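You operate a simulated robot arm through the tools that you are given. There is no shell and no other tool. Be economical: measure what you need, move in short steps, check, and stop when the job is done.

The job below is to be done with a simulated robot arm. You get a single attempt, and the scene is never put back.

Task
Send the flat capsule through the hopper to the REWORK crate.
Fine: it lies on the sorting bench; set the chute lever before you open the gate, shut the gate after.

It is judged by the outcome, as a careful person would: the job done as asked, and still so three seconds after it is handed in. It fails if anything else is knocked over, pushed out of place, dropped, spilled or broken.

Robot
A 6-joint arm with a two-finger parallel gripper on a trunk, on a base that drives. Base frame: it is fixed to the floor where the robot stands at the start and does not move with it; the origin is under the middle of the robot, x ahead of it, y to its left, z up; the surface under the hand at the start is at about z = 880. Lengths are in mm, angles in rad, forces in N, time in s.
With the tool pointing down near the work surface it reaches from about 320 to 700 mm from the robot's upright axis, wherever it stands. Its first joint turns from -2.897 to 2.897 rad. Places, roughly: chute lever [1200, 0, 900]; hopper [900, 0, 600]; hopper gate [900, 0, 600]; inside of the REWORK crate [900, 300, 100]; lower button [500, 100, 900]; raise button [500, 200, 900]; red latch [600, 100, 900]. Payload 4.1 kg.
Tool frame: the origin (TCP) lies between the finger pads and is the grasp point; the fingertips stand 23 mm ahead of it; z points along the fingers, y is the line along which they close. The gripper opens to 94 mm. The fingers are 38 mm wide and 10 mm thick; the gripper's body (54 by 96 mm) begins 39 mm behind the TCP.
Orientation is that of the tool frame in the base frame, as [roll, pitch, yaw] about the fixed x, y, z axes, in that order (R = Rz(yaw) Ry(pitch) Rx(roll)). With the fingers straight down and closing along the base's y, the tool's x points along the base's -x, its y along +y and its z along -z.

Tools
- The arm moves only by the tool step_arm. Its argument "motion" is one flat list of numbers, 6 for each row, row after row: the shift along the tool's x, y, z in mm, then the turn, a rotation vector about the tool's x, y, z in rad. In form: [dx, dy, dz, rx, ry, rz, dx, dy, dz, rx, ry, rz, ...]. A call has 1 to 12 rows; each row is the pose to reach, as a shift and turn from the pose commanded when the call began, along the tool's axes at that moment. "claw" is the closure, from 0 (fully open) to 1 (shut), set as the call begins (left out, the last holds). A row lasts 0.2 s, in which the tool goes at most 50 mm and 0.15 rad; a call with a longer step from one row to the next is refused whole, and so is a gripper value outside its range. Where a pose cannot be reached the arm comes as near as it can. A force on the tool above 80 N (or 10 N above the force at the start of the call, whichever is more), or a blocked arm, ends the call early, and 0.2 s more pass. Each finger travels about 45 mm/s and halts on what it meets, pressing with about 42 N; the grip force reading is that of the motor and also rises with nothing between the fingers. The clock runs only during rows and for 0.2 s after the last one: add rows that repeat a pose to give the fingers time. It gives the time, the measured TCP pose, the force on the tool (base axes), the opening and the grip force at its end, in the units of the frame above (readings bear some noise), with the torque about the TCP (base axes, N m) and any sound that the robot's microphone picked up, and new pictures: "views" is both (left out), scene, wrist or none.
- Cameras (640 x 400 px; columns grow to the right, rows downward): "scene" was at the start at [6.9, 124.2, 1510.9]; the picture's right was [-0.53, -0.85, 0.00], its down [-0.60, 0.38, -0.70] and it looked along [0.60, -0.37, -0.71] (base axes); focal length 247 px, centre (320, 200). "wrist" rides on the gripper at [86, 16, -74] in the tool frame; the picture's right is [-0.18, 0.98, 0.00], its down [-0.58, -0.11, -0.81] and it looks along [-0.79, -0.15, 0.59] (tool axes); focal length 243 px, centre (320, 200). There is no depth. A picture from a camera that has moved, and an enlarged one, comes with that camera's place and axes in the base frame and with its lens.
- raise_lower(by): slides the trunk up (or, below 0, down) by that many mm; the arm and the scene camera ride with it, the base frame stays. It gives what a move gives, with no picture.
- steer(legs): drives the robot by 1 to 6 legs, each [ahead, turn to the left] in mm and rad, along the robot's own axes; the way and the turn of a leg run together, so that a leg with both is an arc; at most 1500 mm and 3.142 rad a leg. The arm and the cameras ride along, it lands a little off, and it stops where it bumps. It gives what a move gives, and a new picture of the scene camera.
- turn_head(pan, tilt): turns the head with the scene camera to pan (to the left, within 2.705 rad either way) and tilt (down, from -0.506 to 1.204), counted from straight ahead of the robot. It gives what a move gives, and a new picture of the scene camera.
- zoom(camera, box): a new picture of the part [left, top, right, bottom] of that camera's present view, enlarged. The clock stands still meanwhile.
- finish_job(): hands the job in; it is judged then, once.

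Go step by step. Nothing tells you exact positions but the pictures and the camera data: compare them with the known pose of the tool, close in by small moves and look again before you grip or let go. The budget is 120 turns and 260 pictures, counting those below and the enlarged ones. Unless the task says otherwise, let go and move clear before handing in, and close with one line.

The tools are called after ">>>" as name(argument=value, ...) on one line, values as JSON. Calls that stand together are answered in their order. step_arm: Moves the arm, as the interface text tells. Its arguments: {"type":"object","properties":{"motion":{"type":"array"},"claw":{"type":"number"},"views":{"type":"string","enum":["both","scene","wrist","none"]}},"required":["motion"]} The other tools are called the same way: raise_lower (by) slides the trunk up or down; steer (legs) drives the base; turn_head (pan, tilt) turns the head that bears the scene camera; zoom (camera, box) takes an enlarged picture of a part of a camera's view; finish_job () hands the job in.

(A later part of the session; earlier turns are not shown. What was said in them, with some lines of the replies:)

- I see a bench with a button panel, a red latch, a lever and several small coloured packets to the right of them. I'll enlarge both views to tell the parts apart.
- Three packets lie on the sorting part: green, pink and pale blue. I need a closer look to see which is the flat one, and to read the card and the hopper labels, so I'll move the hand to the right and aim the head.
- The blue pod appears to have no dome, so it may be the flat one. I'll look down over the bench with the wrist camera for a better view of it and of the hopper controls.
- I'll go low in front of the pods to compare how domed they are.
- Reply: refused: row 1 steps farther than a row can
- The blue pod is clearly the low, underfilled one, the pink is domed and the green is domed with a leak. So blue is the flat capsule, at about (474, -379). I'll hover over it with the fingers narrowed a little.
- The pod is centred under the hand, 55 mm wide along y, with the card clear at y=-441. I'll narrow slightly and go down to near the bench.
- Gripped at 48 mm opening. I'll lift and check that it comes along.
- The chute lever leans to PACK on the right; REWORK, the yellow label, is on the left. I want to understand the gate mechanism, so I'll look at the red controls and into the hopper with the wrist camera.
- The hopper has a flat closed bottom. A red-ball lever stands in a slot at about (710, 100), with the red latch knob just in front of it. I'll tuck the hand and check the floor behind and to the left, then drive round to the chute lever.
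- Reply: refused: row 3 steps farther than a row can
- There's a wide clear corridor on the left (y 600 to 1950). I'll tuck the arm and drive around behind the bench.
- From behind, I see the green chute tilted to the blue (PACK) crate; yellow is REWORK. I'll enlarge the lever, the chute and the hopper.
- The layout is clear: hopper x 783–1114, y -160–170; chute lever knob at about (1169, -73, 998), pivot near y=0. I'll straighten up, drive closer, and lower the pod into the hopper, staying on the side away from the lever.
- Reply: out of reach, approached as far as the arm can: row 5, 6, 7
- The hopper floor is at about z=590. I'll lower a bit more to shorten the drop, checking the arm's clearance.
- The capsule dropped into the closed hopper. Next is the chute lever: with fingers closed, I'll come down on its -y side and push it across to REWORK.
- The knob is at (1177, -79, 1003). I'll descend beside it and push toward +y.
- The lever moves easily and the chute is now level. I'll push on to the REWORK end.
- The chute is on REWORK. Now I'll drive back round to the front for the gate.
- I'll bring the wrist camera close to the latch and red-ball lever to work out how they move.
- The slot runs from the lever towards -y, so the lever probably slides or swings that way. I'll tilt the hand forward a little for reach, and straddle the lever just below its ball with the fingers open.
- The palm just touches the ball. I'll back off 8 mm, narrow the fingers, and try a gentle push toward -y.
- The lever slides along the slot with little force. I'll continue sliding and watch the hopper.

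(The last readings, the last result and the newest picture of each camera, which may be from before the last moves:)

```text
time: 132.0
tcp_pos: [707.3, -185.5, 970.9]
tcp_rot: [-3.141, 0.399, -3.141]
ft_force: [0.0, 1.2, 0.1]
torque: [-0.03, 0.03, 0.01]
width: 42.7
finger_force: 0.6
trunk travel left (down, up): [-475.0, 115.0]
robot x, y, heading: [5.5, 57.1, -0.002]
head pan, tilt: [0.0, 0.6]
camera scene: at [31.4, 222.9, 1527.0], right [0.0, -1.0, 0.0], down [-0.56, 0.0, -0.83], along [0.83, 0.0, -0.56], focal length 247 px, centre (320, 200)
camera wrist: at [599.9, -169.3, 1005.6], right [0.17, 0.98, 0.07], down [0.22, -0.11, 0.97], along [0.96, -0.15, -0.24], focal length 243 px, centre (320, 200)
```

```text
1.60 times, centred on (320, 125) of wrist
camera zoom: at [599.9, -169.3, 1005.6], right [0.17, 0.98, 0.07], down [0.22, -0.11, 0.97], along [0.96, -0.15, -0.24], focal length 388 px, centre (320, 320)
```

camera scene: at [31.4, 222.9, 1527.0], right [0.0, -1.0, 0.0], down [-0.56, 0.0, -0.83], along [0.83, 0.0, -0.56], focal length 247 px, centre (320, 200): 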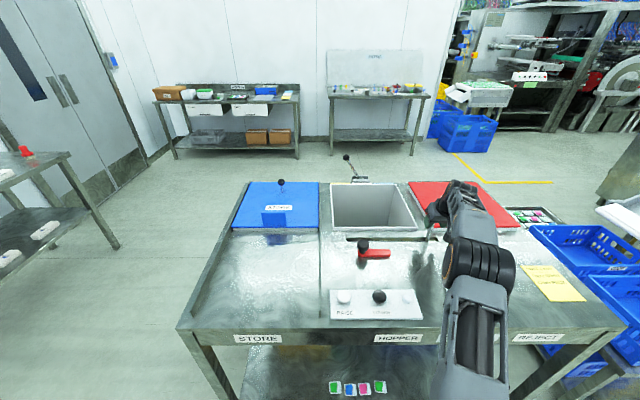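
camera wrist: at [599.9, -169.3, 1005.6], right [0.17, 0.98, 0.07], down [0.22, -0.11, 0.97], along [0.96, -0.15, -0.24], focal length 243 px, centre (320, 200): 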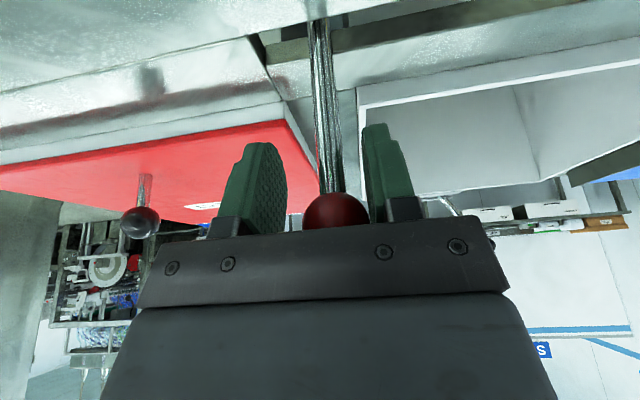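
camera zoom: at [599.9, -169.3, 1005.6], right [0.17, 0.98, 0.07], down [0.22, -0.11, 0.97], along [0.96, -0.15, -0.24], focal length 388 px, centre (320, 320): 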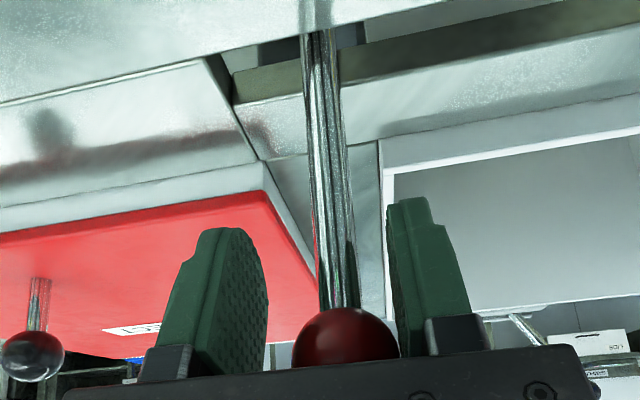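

>>> step_arm(motion=[0, -8, 0, 0, 0, 0, 0, -16, 0, 0, 0, 0, 0, -22, 0, 0, 0, 0, 0, -22, 0, 0, 0, 0, 0, -22, 0, 0, 0, 0, 0, -22, 0, 0, 0, 0, 0, -22, 0, 0, 0, 0], views="wrist")

>>> turn_head(pan=0.0, tilt=0.8)

>>> zoom(camera="scene", box=[310, 120, 450, 200])

```text
time: 133.6
tcp_pos: [707.5, -206.9, 971.2]
tcp_rot: [-3.141, 0.399, 3.141]
ft_force: [0.0, 0.9, 0.0]
torque: [-0.01, -0.01, 0.03]
width: 42.6
finger_force: 0.4
trunk travel left (down, up): [-475.0, 115.0]
robot x, y, heading: [3.7, 56.4, 0.001]
head pan, tilt: [0.0, 0.6]
camera wrist: at [599.6, -190.7, 1005.8], right [0.17, 0.98, 0.07], down [0.22, -0.11, 0.97], along [0.96, -0.15, -0.24], focal length 243 px, centre (320, 200)
```

wrist: 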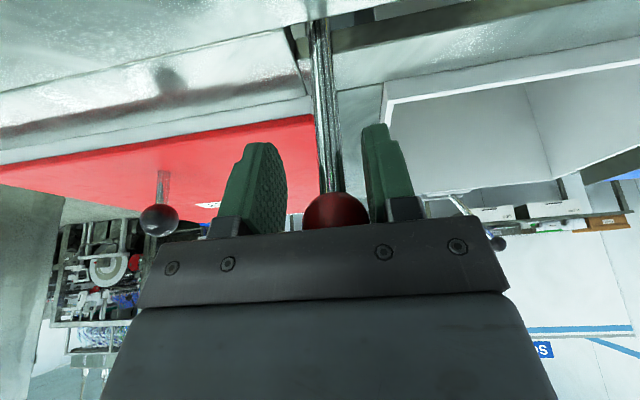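

```text
time: 134.3
tcp_pos: [707.1, -208.3, 970.2]
tcp_rot: [3.142, 0.398, 3.141]
ft_force: [-0.1, 0.5, 0.4]
torque: [0.03, -0.02, -0.01]
width: 42.7
finger_force: 0.8
trunk travel left (down, up): [-475.0, 115.0]
robot x, y, heading: [6.7, 58.3, 0.001]
head pan, tilt: [0.0, 0.799]
camera scene: at [23.6, 223.0, 1510.2], right [0.0, -1.0, 0.0], down [-0.72, 0.0, -0.7], along [0.7, 0.0, -0.72], focal length 247 px, centre (320, 200)
```

scene: 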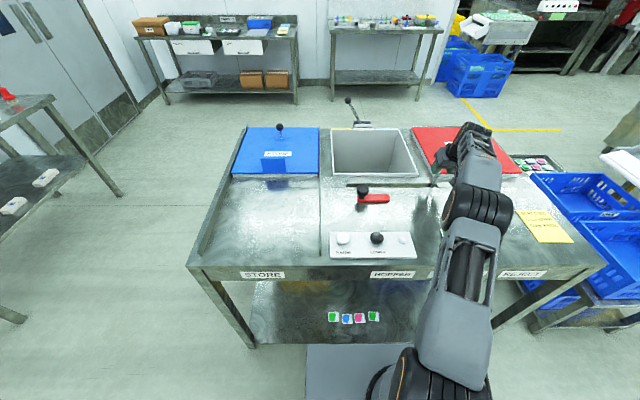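

```text
4.57 times, centred on (380, 160) of scene
camera zoom: at [23.6, 223.0, 1510.2], right [0.0, -1.0, 0.0], down [-0.72, 0.0, -0.7], along [0.7, 0.0, -0.72], focal length 1131 px, centre (46, 383)
```

zoom: 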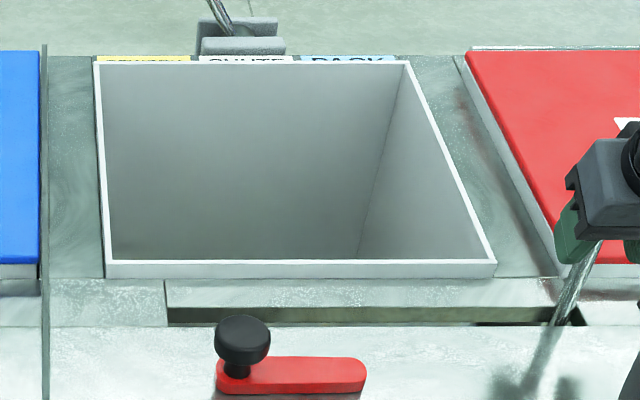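

>>> step_arm(motion=[0, -6, 0, 0, 0, 0, 0, -12, 0, 0, 0, 0, 0, -12, 0, 0, 0, 0], views="wrist")

>>> turn_head(pan=0.4, tilt=1.0)

```text
time: 135.1
tcp_pos: [708.6, -215.0, 969.3]
tcp_rot: [3.141, 0.398, -3.138]
ft_force: [-2.1, 27.4, -1.7]
torque: [-0.61, 0.36, 0.28]
width: 54.8
finger_force: 14.2
trunk travel left (down, up): [-475.0, 115.0]
robot x, y, heading: [7.3, 56.6, 0.005]
head pan, tilt: [0.0, 0.799]
camera wrist: at [600.4, -199.5, 1005.8], right [0.17, 0.98, 0.07], down [0.22, -0.11, 0.97], along [0.96, -0.14, -0.24], focal length 243 px, centre (320, 200)
```

wrist: 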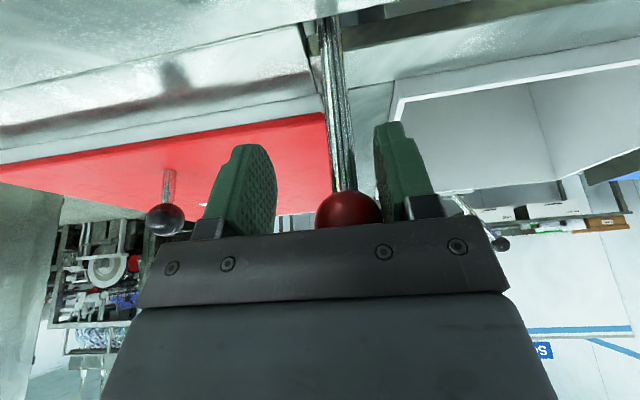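

```text
time: 136.0
tcp_pos: [708.5, -216.0, 971.0]
tcp_rot: [-3.14, 0.398, -3.138]
ft_force: [-5.3, 29.3, -5.9]
torque: [-0.74, 0.06, 0.39]
width: 55.4
finger_force: 14.8
trunk travel left (down, up): [-475.0, 115.0]
robot x, y, heading: [6.1, 56.2, 0.002]
head pan, tilt: [0.4, 1.0]
camera scene: at [6.3, 254.1, 1494.4], right [0.39, -0.92, 0.0], down [-0.77, -0.33, -0.54], along [0.5, 0.21, -0.84], focal length 247 px, centre (320, 200)
```

scene: 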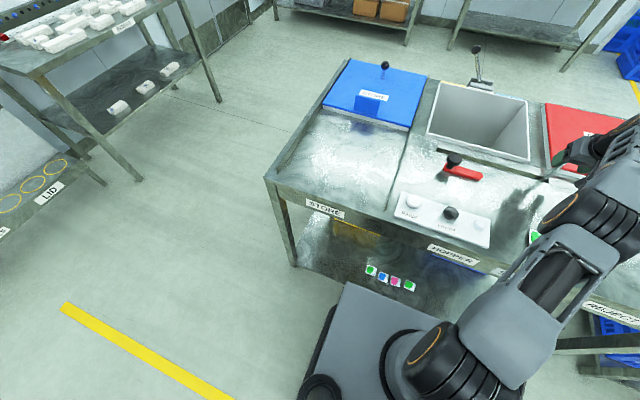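

The lever is at its end stop, so the gate is fully open. I'll ease off, lift away and look into the hopper before shutting it.

>>> step_arm(motion=[0, 10, 0, 0, 0, 0, 0, 14, 0, 0, 0, 0, 0, 14, 0, 0, 0, 0], claw=0.3, views="none")

>>> step_arm(motion=[-15, 0, -40, 0, 0, 0, -30, 0, -80, 0, 0, 0, -50, 0, -120, 0, 0, 0, -80, 15, -150, 0, 0.1, 0, -95, 40, -180, 0, 0.2, 0, -95, 65, -210, 0, 0.3, 0, -95, 95, -240, 0, 0.4, 0], views="wrist")

```text
time: 136.8
tcp_pos: [708.8, -204.4, 971.5]
tcp_rot: [-3.14, 0.401, -3.14]
ft_force: [-1.2, 0.8, 0.0]
torque: [0.03, 0.02, 0.01]
width: 65.9
finger_force: 0.0
trunk travel left (down, up): [-475.0, 115.0]
robot x, y, heading: [-0.4, 59.9, -0.001]
head pan, tilt: [0.4, 1.0]
```

```text
time: 138.4
tcp_pos: [631.8, -111.1, 1155.2]
tcp_rot: [3.141, 0.062, -3.14]
ft_force: [-1.3, -0.6, 0.9]
torque: [0.02, -0.02, 0.01]
width: 65.9
finger_force: 0.0
out of reach, approached as far as the arm can: row 3, 4, 5, 6, 7
trunk travel left (down, up): [-475.0, 115.0]
robot x, y, heading: [5.0, 57.4, 0.0]
head pan, tilt: [0.4, 1.0]
camera wrist: at [541.6, -95.6, 1224.5], right [0.18, 0.98, 0.01], down [0.53, -0.11, 0.84], along [0.83, -0.15, -0.54], focal length 243 px, centre (320, 200)
```

wrist: 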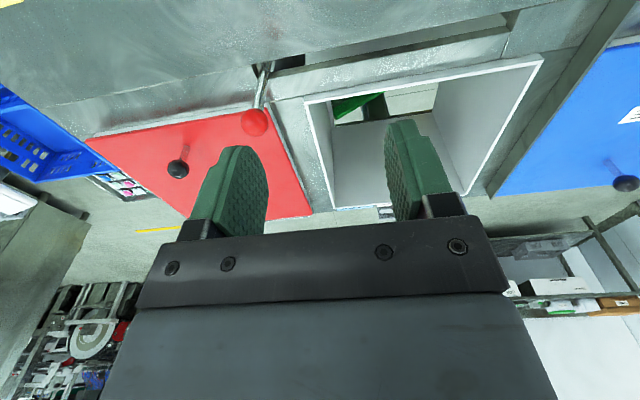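

>>> zoom(camera="wrist", box=[290, 40, 550, 220])

>>> turn_head(pan=0.0, tilt=0.8)

```text
2.22 times, centred on (420, 130) of wrist
camera zoom: at [541.6, -95.6, 1224.5], right [0.18, 0.98, 0.01], down [0.53, -0.11, 0.84], along [0.83, -0.15, -0.54], focal length 539 px, centre (98, 356)
```

zoom: 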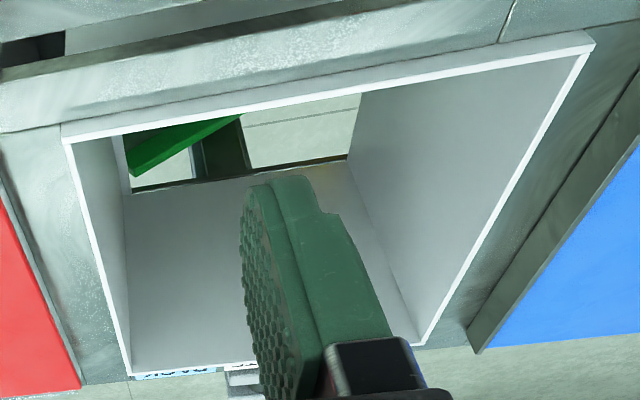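

```text
time: 139.3
tcp_pos: [632.6, -111.0, 1153.9]
tcp_rot: [3.142, 0.064, -3.141]
ft_force: [0.5, 0.6, -0.8]
torque: [0.01, 0.0, 0.01]
width: 65.5
finger_force: 0.0
trunk travel left (down, up): [-475.0, 115.0]
robot x, y, heading: [6.0, 56.0, 0.001]
head pan, tilt: [0.0, 0.799]
camera scene: at [23.5, 223.3, 1510.1], right [0.0, -1.0, 0.0], down [-0.72, 0.0, -0.7], along [0.7, 0.0, -0.72], focal length 247 px, centre (320, 200)
```

scene: 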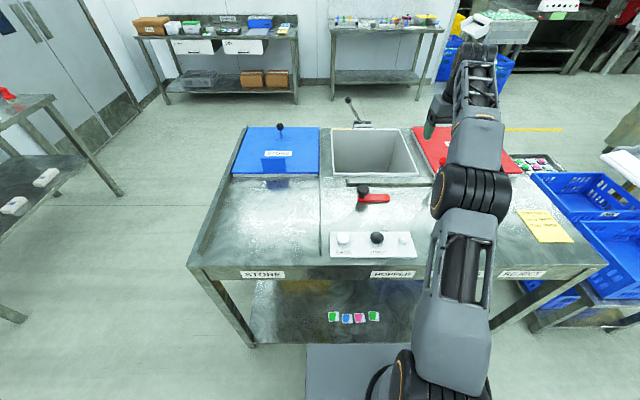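

The gate is open and I can see through to the chute; the hopper is empty. Now back to the lever to shut it.

>>> step_arm(motion=[-12, -15, 10, 0, -0.1, 0, -25, -35, 25, 0, -0.2, 0, -40, -55, 45, 0, -0.3, 0, -58, -75, 70, 0, -0.34, 0, -72, -89, 95, 0, -0.34, 0])

>>> zoom(camera="scene", box=[350, 120, 510, 220])

```text
time: 140.5
tcp_pos: [707.5, -198.3, 1067.2]
tcp_rot: [-3.141, 0.402, -3.14]
ft_force: [-0.3, 0.1, -0.3]
torque: [0.01, 0.03, -0.03]
width: 65.7
finger_force: 0.0
out of reach, approached as far as the arm can: row 5
trunk travel left (down, up): [-475.0, 115.0]
robot x, y, heading: [2.9, 54.5, 0.001]
head pan, tilt: [0.0, 0.799]
camera scene: at [23.4, 223.2, 1510.2], right [0.0, -1.0, 0.0], down [-0.72, 0.0, -0.7], along [0.7, 0.0, -0.72], focal length 247 px, centre (320, 200)
camera wrist: at [598.7, -182.2, 1101.1], right [0.17, 0.98, 0.07], down [0.22, -0.11, 0.97], along [0.96, -0.15, -0.23], focal length 243 px, centre (320, 200)
```

scene: 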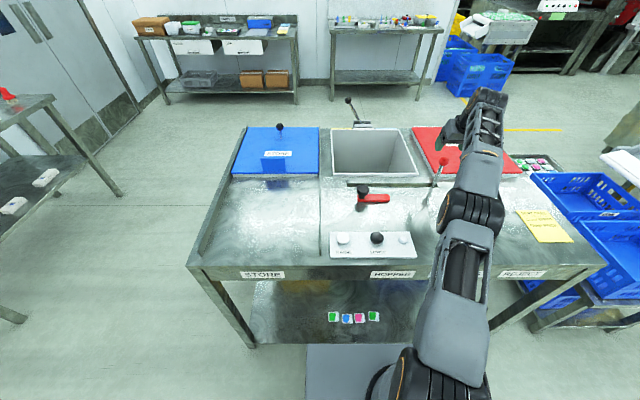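
wrist: 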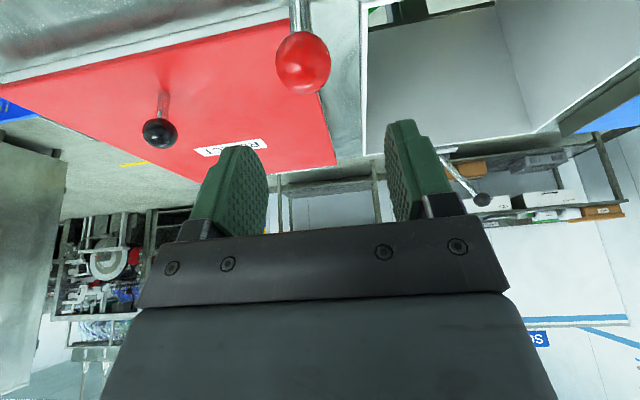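

```text
4.00 times, centred on (430, 170) of scene
camera zoom: at [23.4, 223.2, 1510.2], right [0.0, -1.0, 0.0], down [-0.72, 0.0, -0.7], along [0.7, 0.0, -0.72], focal length 989 px, centre (-120, 320)
```

zoom: 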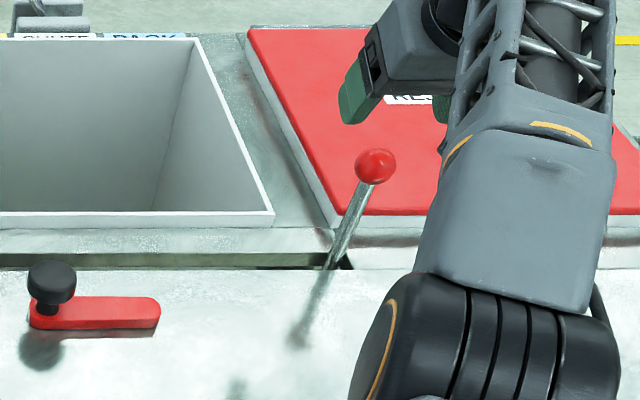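

>>> step_arm(motion=[3, -8, 10, 0, 0, 0, 14, -8, 35, 0, 0, 0, 26, -8, 63, 0, 0, 0, 37, -8, 88, 0, 0, 0], views="wrist")

>>> step_arm(motion=[0, 0, 0, 0, 0, 0, 0, 0, 0, 0, 0, 0], claw=0.55, views="wrist")

```text
time: 141.5
tcp_pos: [708.4, -203.6, 971.5]
tcp_rot: [-3.141, 0.402, -3.141]
ft_force: [0.2, -0.7, -0.9]
torque: [0.01, 0.01, 0.01]
width: 66.0
finger_force: 0.1
trunk travel left (down, up): [-475.0, 115.0]
robot x, y, heading: [2.6, 53.6, -0.0]
head pan, tilt: [0.0, 0.799]
camera wrist: at [600.0, -188.1, 1007.2], right [0.17, 0.98, 0.07], down [0.22, -0.11, 0.97], along [0.96, -0.15, -0.23], focal length 243 px, centre (320, 200)
```

wrist: 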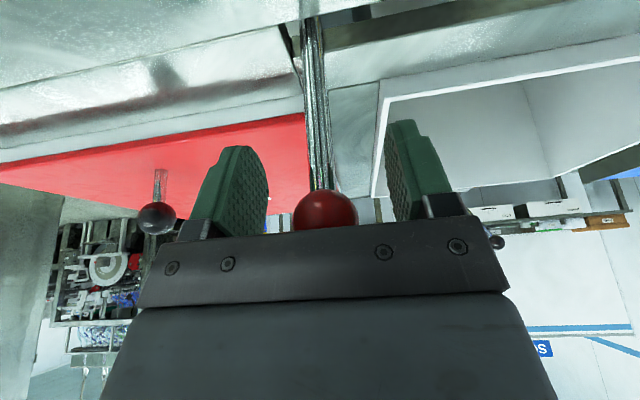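

```text
time: 142.1
tcp_pos: [707.9, -203.8, 973.0]
tcp_rot: [3.141, 0.403, 3.141]
ft_force: [-0.1, 0.4, -0.7]
torque: [-0.01, -0.02, 0.01]
width: 42.2
finger_force: 0.1
trunk travel left (down, up): [-475.0, 115.0]
robot x, y, heading: [5.6, 53.2, -0.001]
head pan, tilt: [0.0, 0.799]
camera wrist: at [599.9, -188.0, 1007.5], right [0.17, 0.98, 0.07], down [0.22, -0.11, 0.97], along [0.96, -0.15, -0.23], focal length 243 px, centre (320, 200)
```

wrist: 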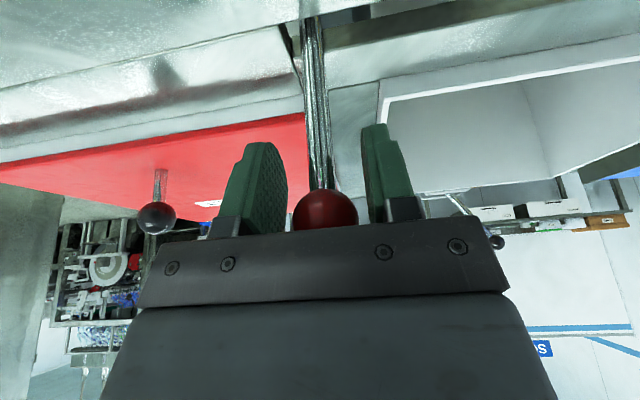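

Straddled. I'll slide it back toward +y.

>>> step_arm(motion=[0, 25, 0, 0, 0, 0, 0, 50, 0, 0, 0, 0, 0, 75, 0, 0, 0, 0, 0, 100, 0, 0, 0, 0, 0, 125, 0, 0, 0, 0, 0, 150, 0, 0, 0, 0, 0, 175, 0, 0, 0, 0, 0, 200, 0, 0, 0, 0, 0, 225, 0, 0, 0, 0, 0, 250, 0, 0, 0, 0, 0, 275, 0, 0, 0, 0], views="wrist")

```text
time: 144.5
tcp_pos: [708.2, 73.2, 974.5]
tcp_rot: [3.141, 0.403, -3.14]
ft_force: [-0.6, 0.0, -0.5]
torque: [0.0, 0.03, 0.01]
width: 42.1
finger_force: 0.1
trunk travel left (down, up): [-475.0, 115.0]
robot x, y, heading: [4.5, 56.0, 0.003]
head pan, tilt: [0.0, 0.799]
camera wrist: at [599.9, 89.0, 1009.0], right [0.17, 0.98, 0.07], down [0.22, -0.11, 0.97], along [0.96, -0.15, -0.23], focal length 243 px, centre (320, 200)
```

wrist: 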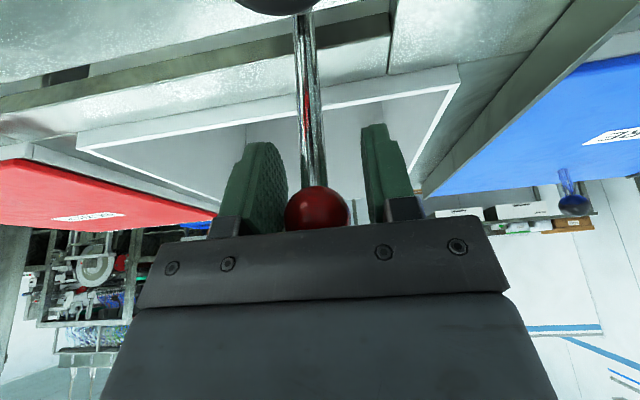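

>>> step_arm(motion=[0, 10, 0, 0, 0, 0, 0, 20, 0, 0, 0, 0, 0, 28, 0, 0, 0, 0, 0, 34, 0, 0, 0, 0, 0, 40, 0, 0, 0, 0, 0, 46, 0, 0, 0, 0], views="wrist")

```text
time: 145.9
tcp_pos: [707.3, 114.6, 971.4]
tcp_rot: [3.141, 0.401, 3.14]
ft_force: [-1.0, -11.9, 1.1]
torque: [0.24, -0.18, -0.16]
width: 48.2
finger_force: 7.0
trunk travel left (down, up): [-475.0, 115.0]
robot x, y, heading: [7.5, 54.1, -0.001]
head pan, tilt: [0.0, 0.799]
camera wrist: at [599.1, 129.9, 1006.9], right [0.17, 0.98, 0.07], down [0.22, -0.11, 0.97], along [0.96, -0.15, -0.23], focal length 243 px, centre (320, 200)
```

wrist: 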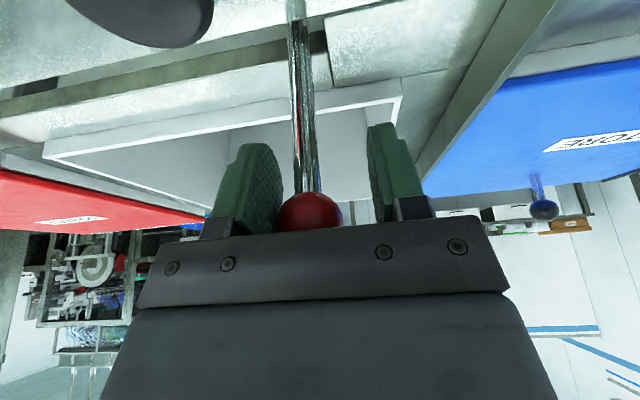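

The lever is back at its closed stop. I'll ease off, lift clear, and check the hopper and the REWORK crate.

>>> step_arm(motion=[0, -10, 0, 0, 0, 0, 0, -12, 0, 0, 0, 0], claw=0.3, views="none")

>>> step_arm(motion=[-15, 0, -40, 0, 0, 0, -25, 0, -80, 0, 0, 0, -25, 0, -120, 0, 0, 0, 10, 0, -145, 0, 0.1, 0, 40, 0, -170, 0, 0.2, 0, 75, -30, -180, 0, 0.3, 0, 110, -60, -190, 0, 0.4, 0, 140, -80, -200, 0, 0.4, 0], views="wrist")

>>> zoom(camera="scene", box=[310, 120, 450, 210])

```text
time: 146.5
tcp_pos: [707.3, 103.4, 971.5]
tcp_rot: [-3.141, 0.405, 3.141]
ft_force: [-0.9, -0.2, -0.6]
torque: [0.03, 0.03, 0.01]
width: 65.7
finger_force: 0.0
trunk travel left (down, up): [-475.0, 115.0]
robot x, y, heading: [4.2, 57.3, 0.003]
head pan, tilt: [0.0, 0.799]
```

```text
time: 148.3
tcp_pos: [496.6, 23.3, 1103.1]
tcp_rot: [3.14, 0.001, -3.14]
ft_force: [0.7, -0.3, 0.7]
torque: [0.03, -0.02, -0.01]
width: 65.6
finger_force: 0.1
trunk travel left (down, up): [-475.0, 115.0]
robot x, y, heading: [2.5, 56.5, -0.004]
head pan, tilt: [0.0, 0.799]
camera wrist: at [410.7, 39.7, 1177.4], right [0.18, 0.98, 0.0], down [0.58, -0.11, 0.81], along [0.79, -0.15, -0.59], focal length 243 px, centre (320, 200)
```

wrist: 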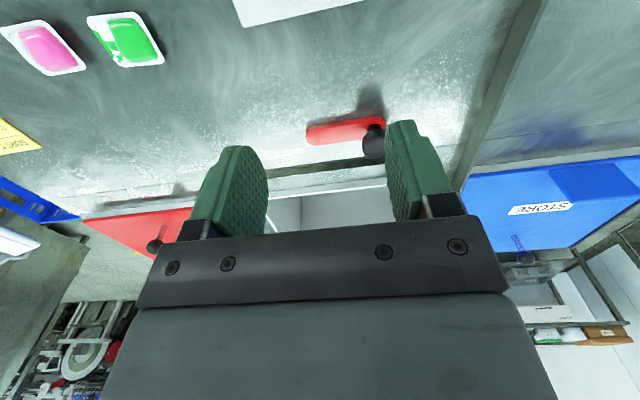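

```text
4.44 times, centred on (380, 165) of scene
camera zoom: at [23.3, 223.1, 1510.2], right [0.0, -1.0, 0.0], down [-0.72, 0.0, -0.7], along [0.7, 0.0, -0.72], focal length 1099 px, centre (53, 356)
```

zoom: 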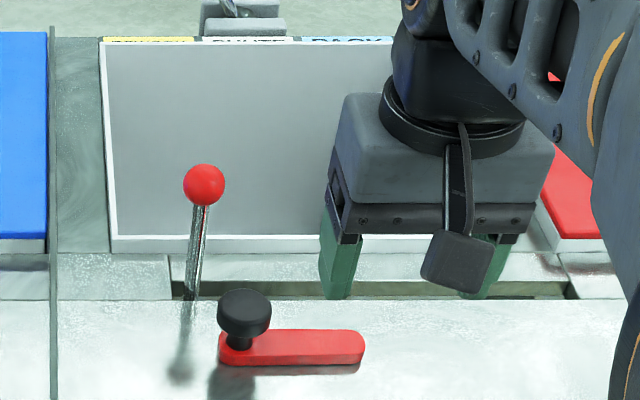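

Gate is closed. I'll tuck and back off to see into the yellow REWORK crate.

>>> step_arm(motion=[40, 0, -30, 0, 0, 0, 80, 0, -60, 0, 0, 0, 110, 0, -100, 0, 0, 0], views="none")

>>> steer(legs=[[-550, 0]])

>>> raise_lower(by=-250)

>>> turn_head(pan=0.05, tilt=0.6)

>>> zoom(camera="scene", box=[230, 120, 430, 270])

```text
time: 149.1
tcp_pos: [388.6, 25.4, 1201.2]
tcp_rot: [-3.141, 0.004, 3.141]
ft_force: [0.3, -0.3, -0.3]
torque: [0.01, 0.02, -0.01]
width: 65.9
finger_force: 0.0
trunk travel left (down, up): [-475.0, 115.0]
robot x, y, heading: [1.8, 54.7, -0.002]
head pan, tilt: [0.0, 0.799]
```

```text
time: 152.2
tcp_pos: [-162.6, 24.3, 1200.9]
tcp_rot: [3.141, 0.001, 3.14]
ft_force: [-0.1, 0.3, -0.5]
torque: [0.01, 0.03, 0.01]
width: 66.1
finger_force: 0.1
trunk travel left (down, up): [-475.0, 115.0]
robot x, y, heading: [-547.4, 57.6, -0.004]
head pan, tilt: [0.0, 0.799]
camera scene: at [-527.3, 222.5, 1510.1], right [0.0, -1.0, 0.0], down [-0.72, 0.0, -0.7], along [0.7, 0.0, -0.72], focal length 247 px, centre (320, 200)
```

scene: 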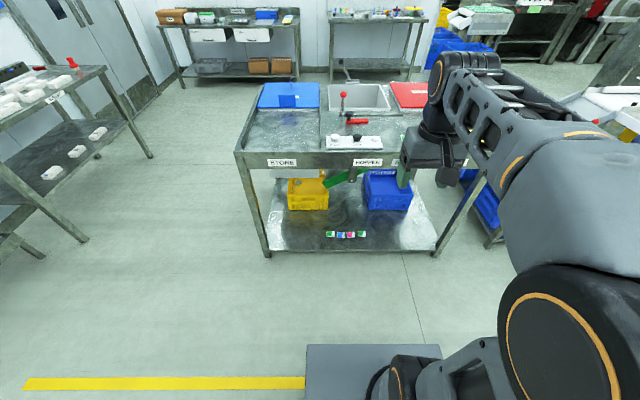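

```text
time: 154.8
tcp_pos: [-162.4, 24.0, 949.7]
tcp_rot: [-3.141, 0.001, -3.141]
ft_force: [0.8, 0.6, 0.4]
torque: [0.01, 0.02, 0.02]
width: 65.8
finger_force: 0.1
trunk travel left (down, up): [-225.0, 365.0]
robot x, y, heading: [-542.8, 59.0, -0.003]
head pan, tilt: [0.0, 0.799]
```

```text
time: 155.5
tcp_pos: [-162.4, 25.0, 951.5]
tcp_rot: [3.141, 0.003, -3.14]
ft_force: [0.1, 1.0, -0.3]
torque: [0.02, 0.01, 0.02]
width: 65.6
finger_force: 0.1
trunk travel left (down, up): [-225.0, 365.0]
robot x, y, heading: [-550.5, 54.8, 0.002]
head pan, tilt: [0.051, 0.6]
camera scene: at [-519.5, 226.9, 1277.0], right [0.05, -1.0, 0.0], down [-0.56, -0.03, -0.82], along [0.82, 0.04, -0.57], focal length 247 px, centre (320, 200)
```

scene: 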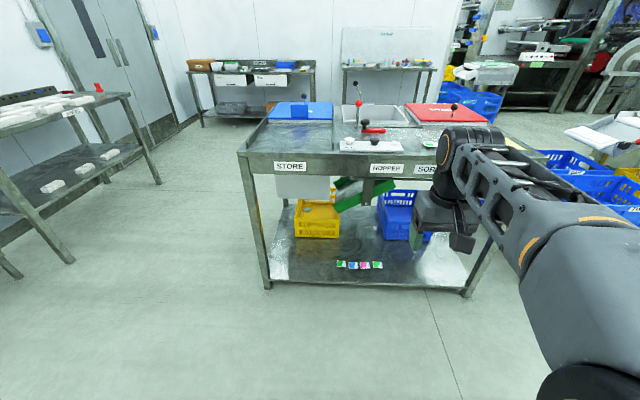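

```text
2.67 times, centred on (330, 195) of scene
camera zoom: at [-519.5, 226.9, 1277.0], right [0.05, -1.0, 0.0], down [-0.56, -0.03, -0.82], along [0.82, 0.04, -0.57], focal length 660 px, centre (293, 213)
```

zoom: 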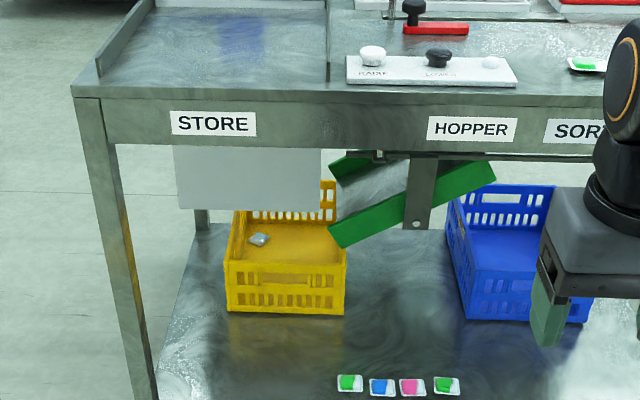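

>>> zoom(camera="scene", box=[290, 180, 350, 240])

```text
6.67 times, centred on (320, 210) of scene
camera zoom: at [-519.5, 226.9, 1277.0], right [0.05, -1.0, 0.0], down [-0.56, -0.03, -0.82], along [0.82, 0.04, -0.57], focal length 1649 px, centre (320, 133)
```

zoom: 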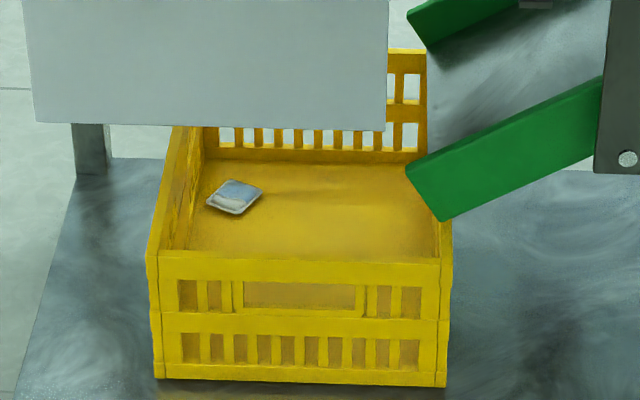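

The flat blue capsule is lying in the yellow REWORK crate, the gate is shut, nothing else has moved, and the hand is clear. I'm handing the job in.

>>> finish_job()

```text
The job is handed in.
```

The flat capsule (the pale blue one) went through the hopper into the REWORK crate; I set the chute lever to REWORK before opening the gate, and the gate is shut again.
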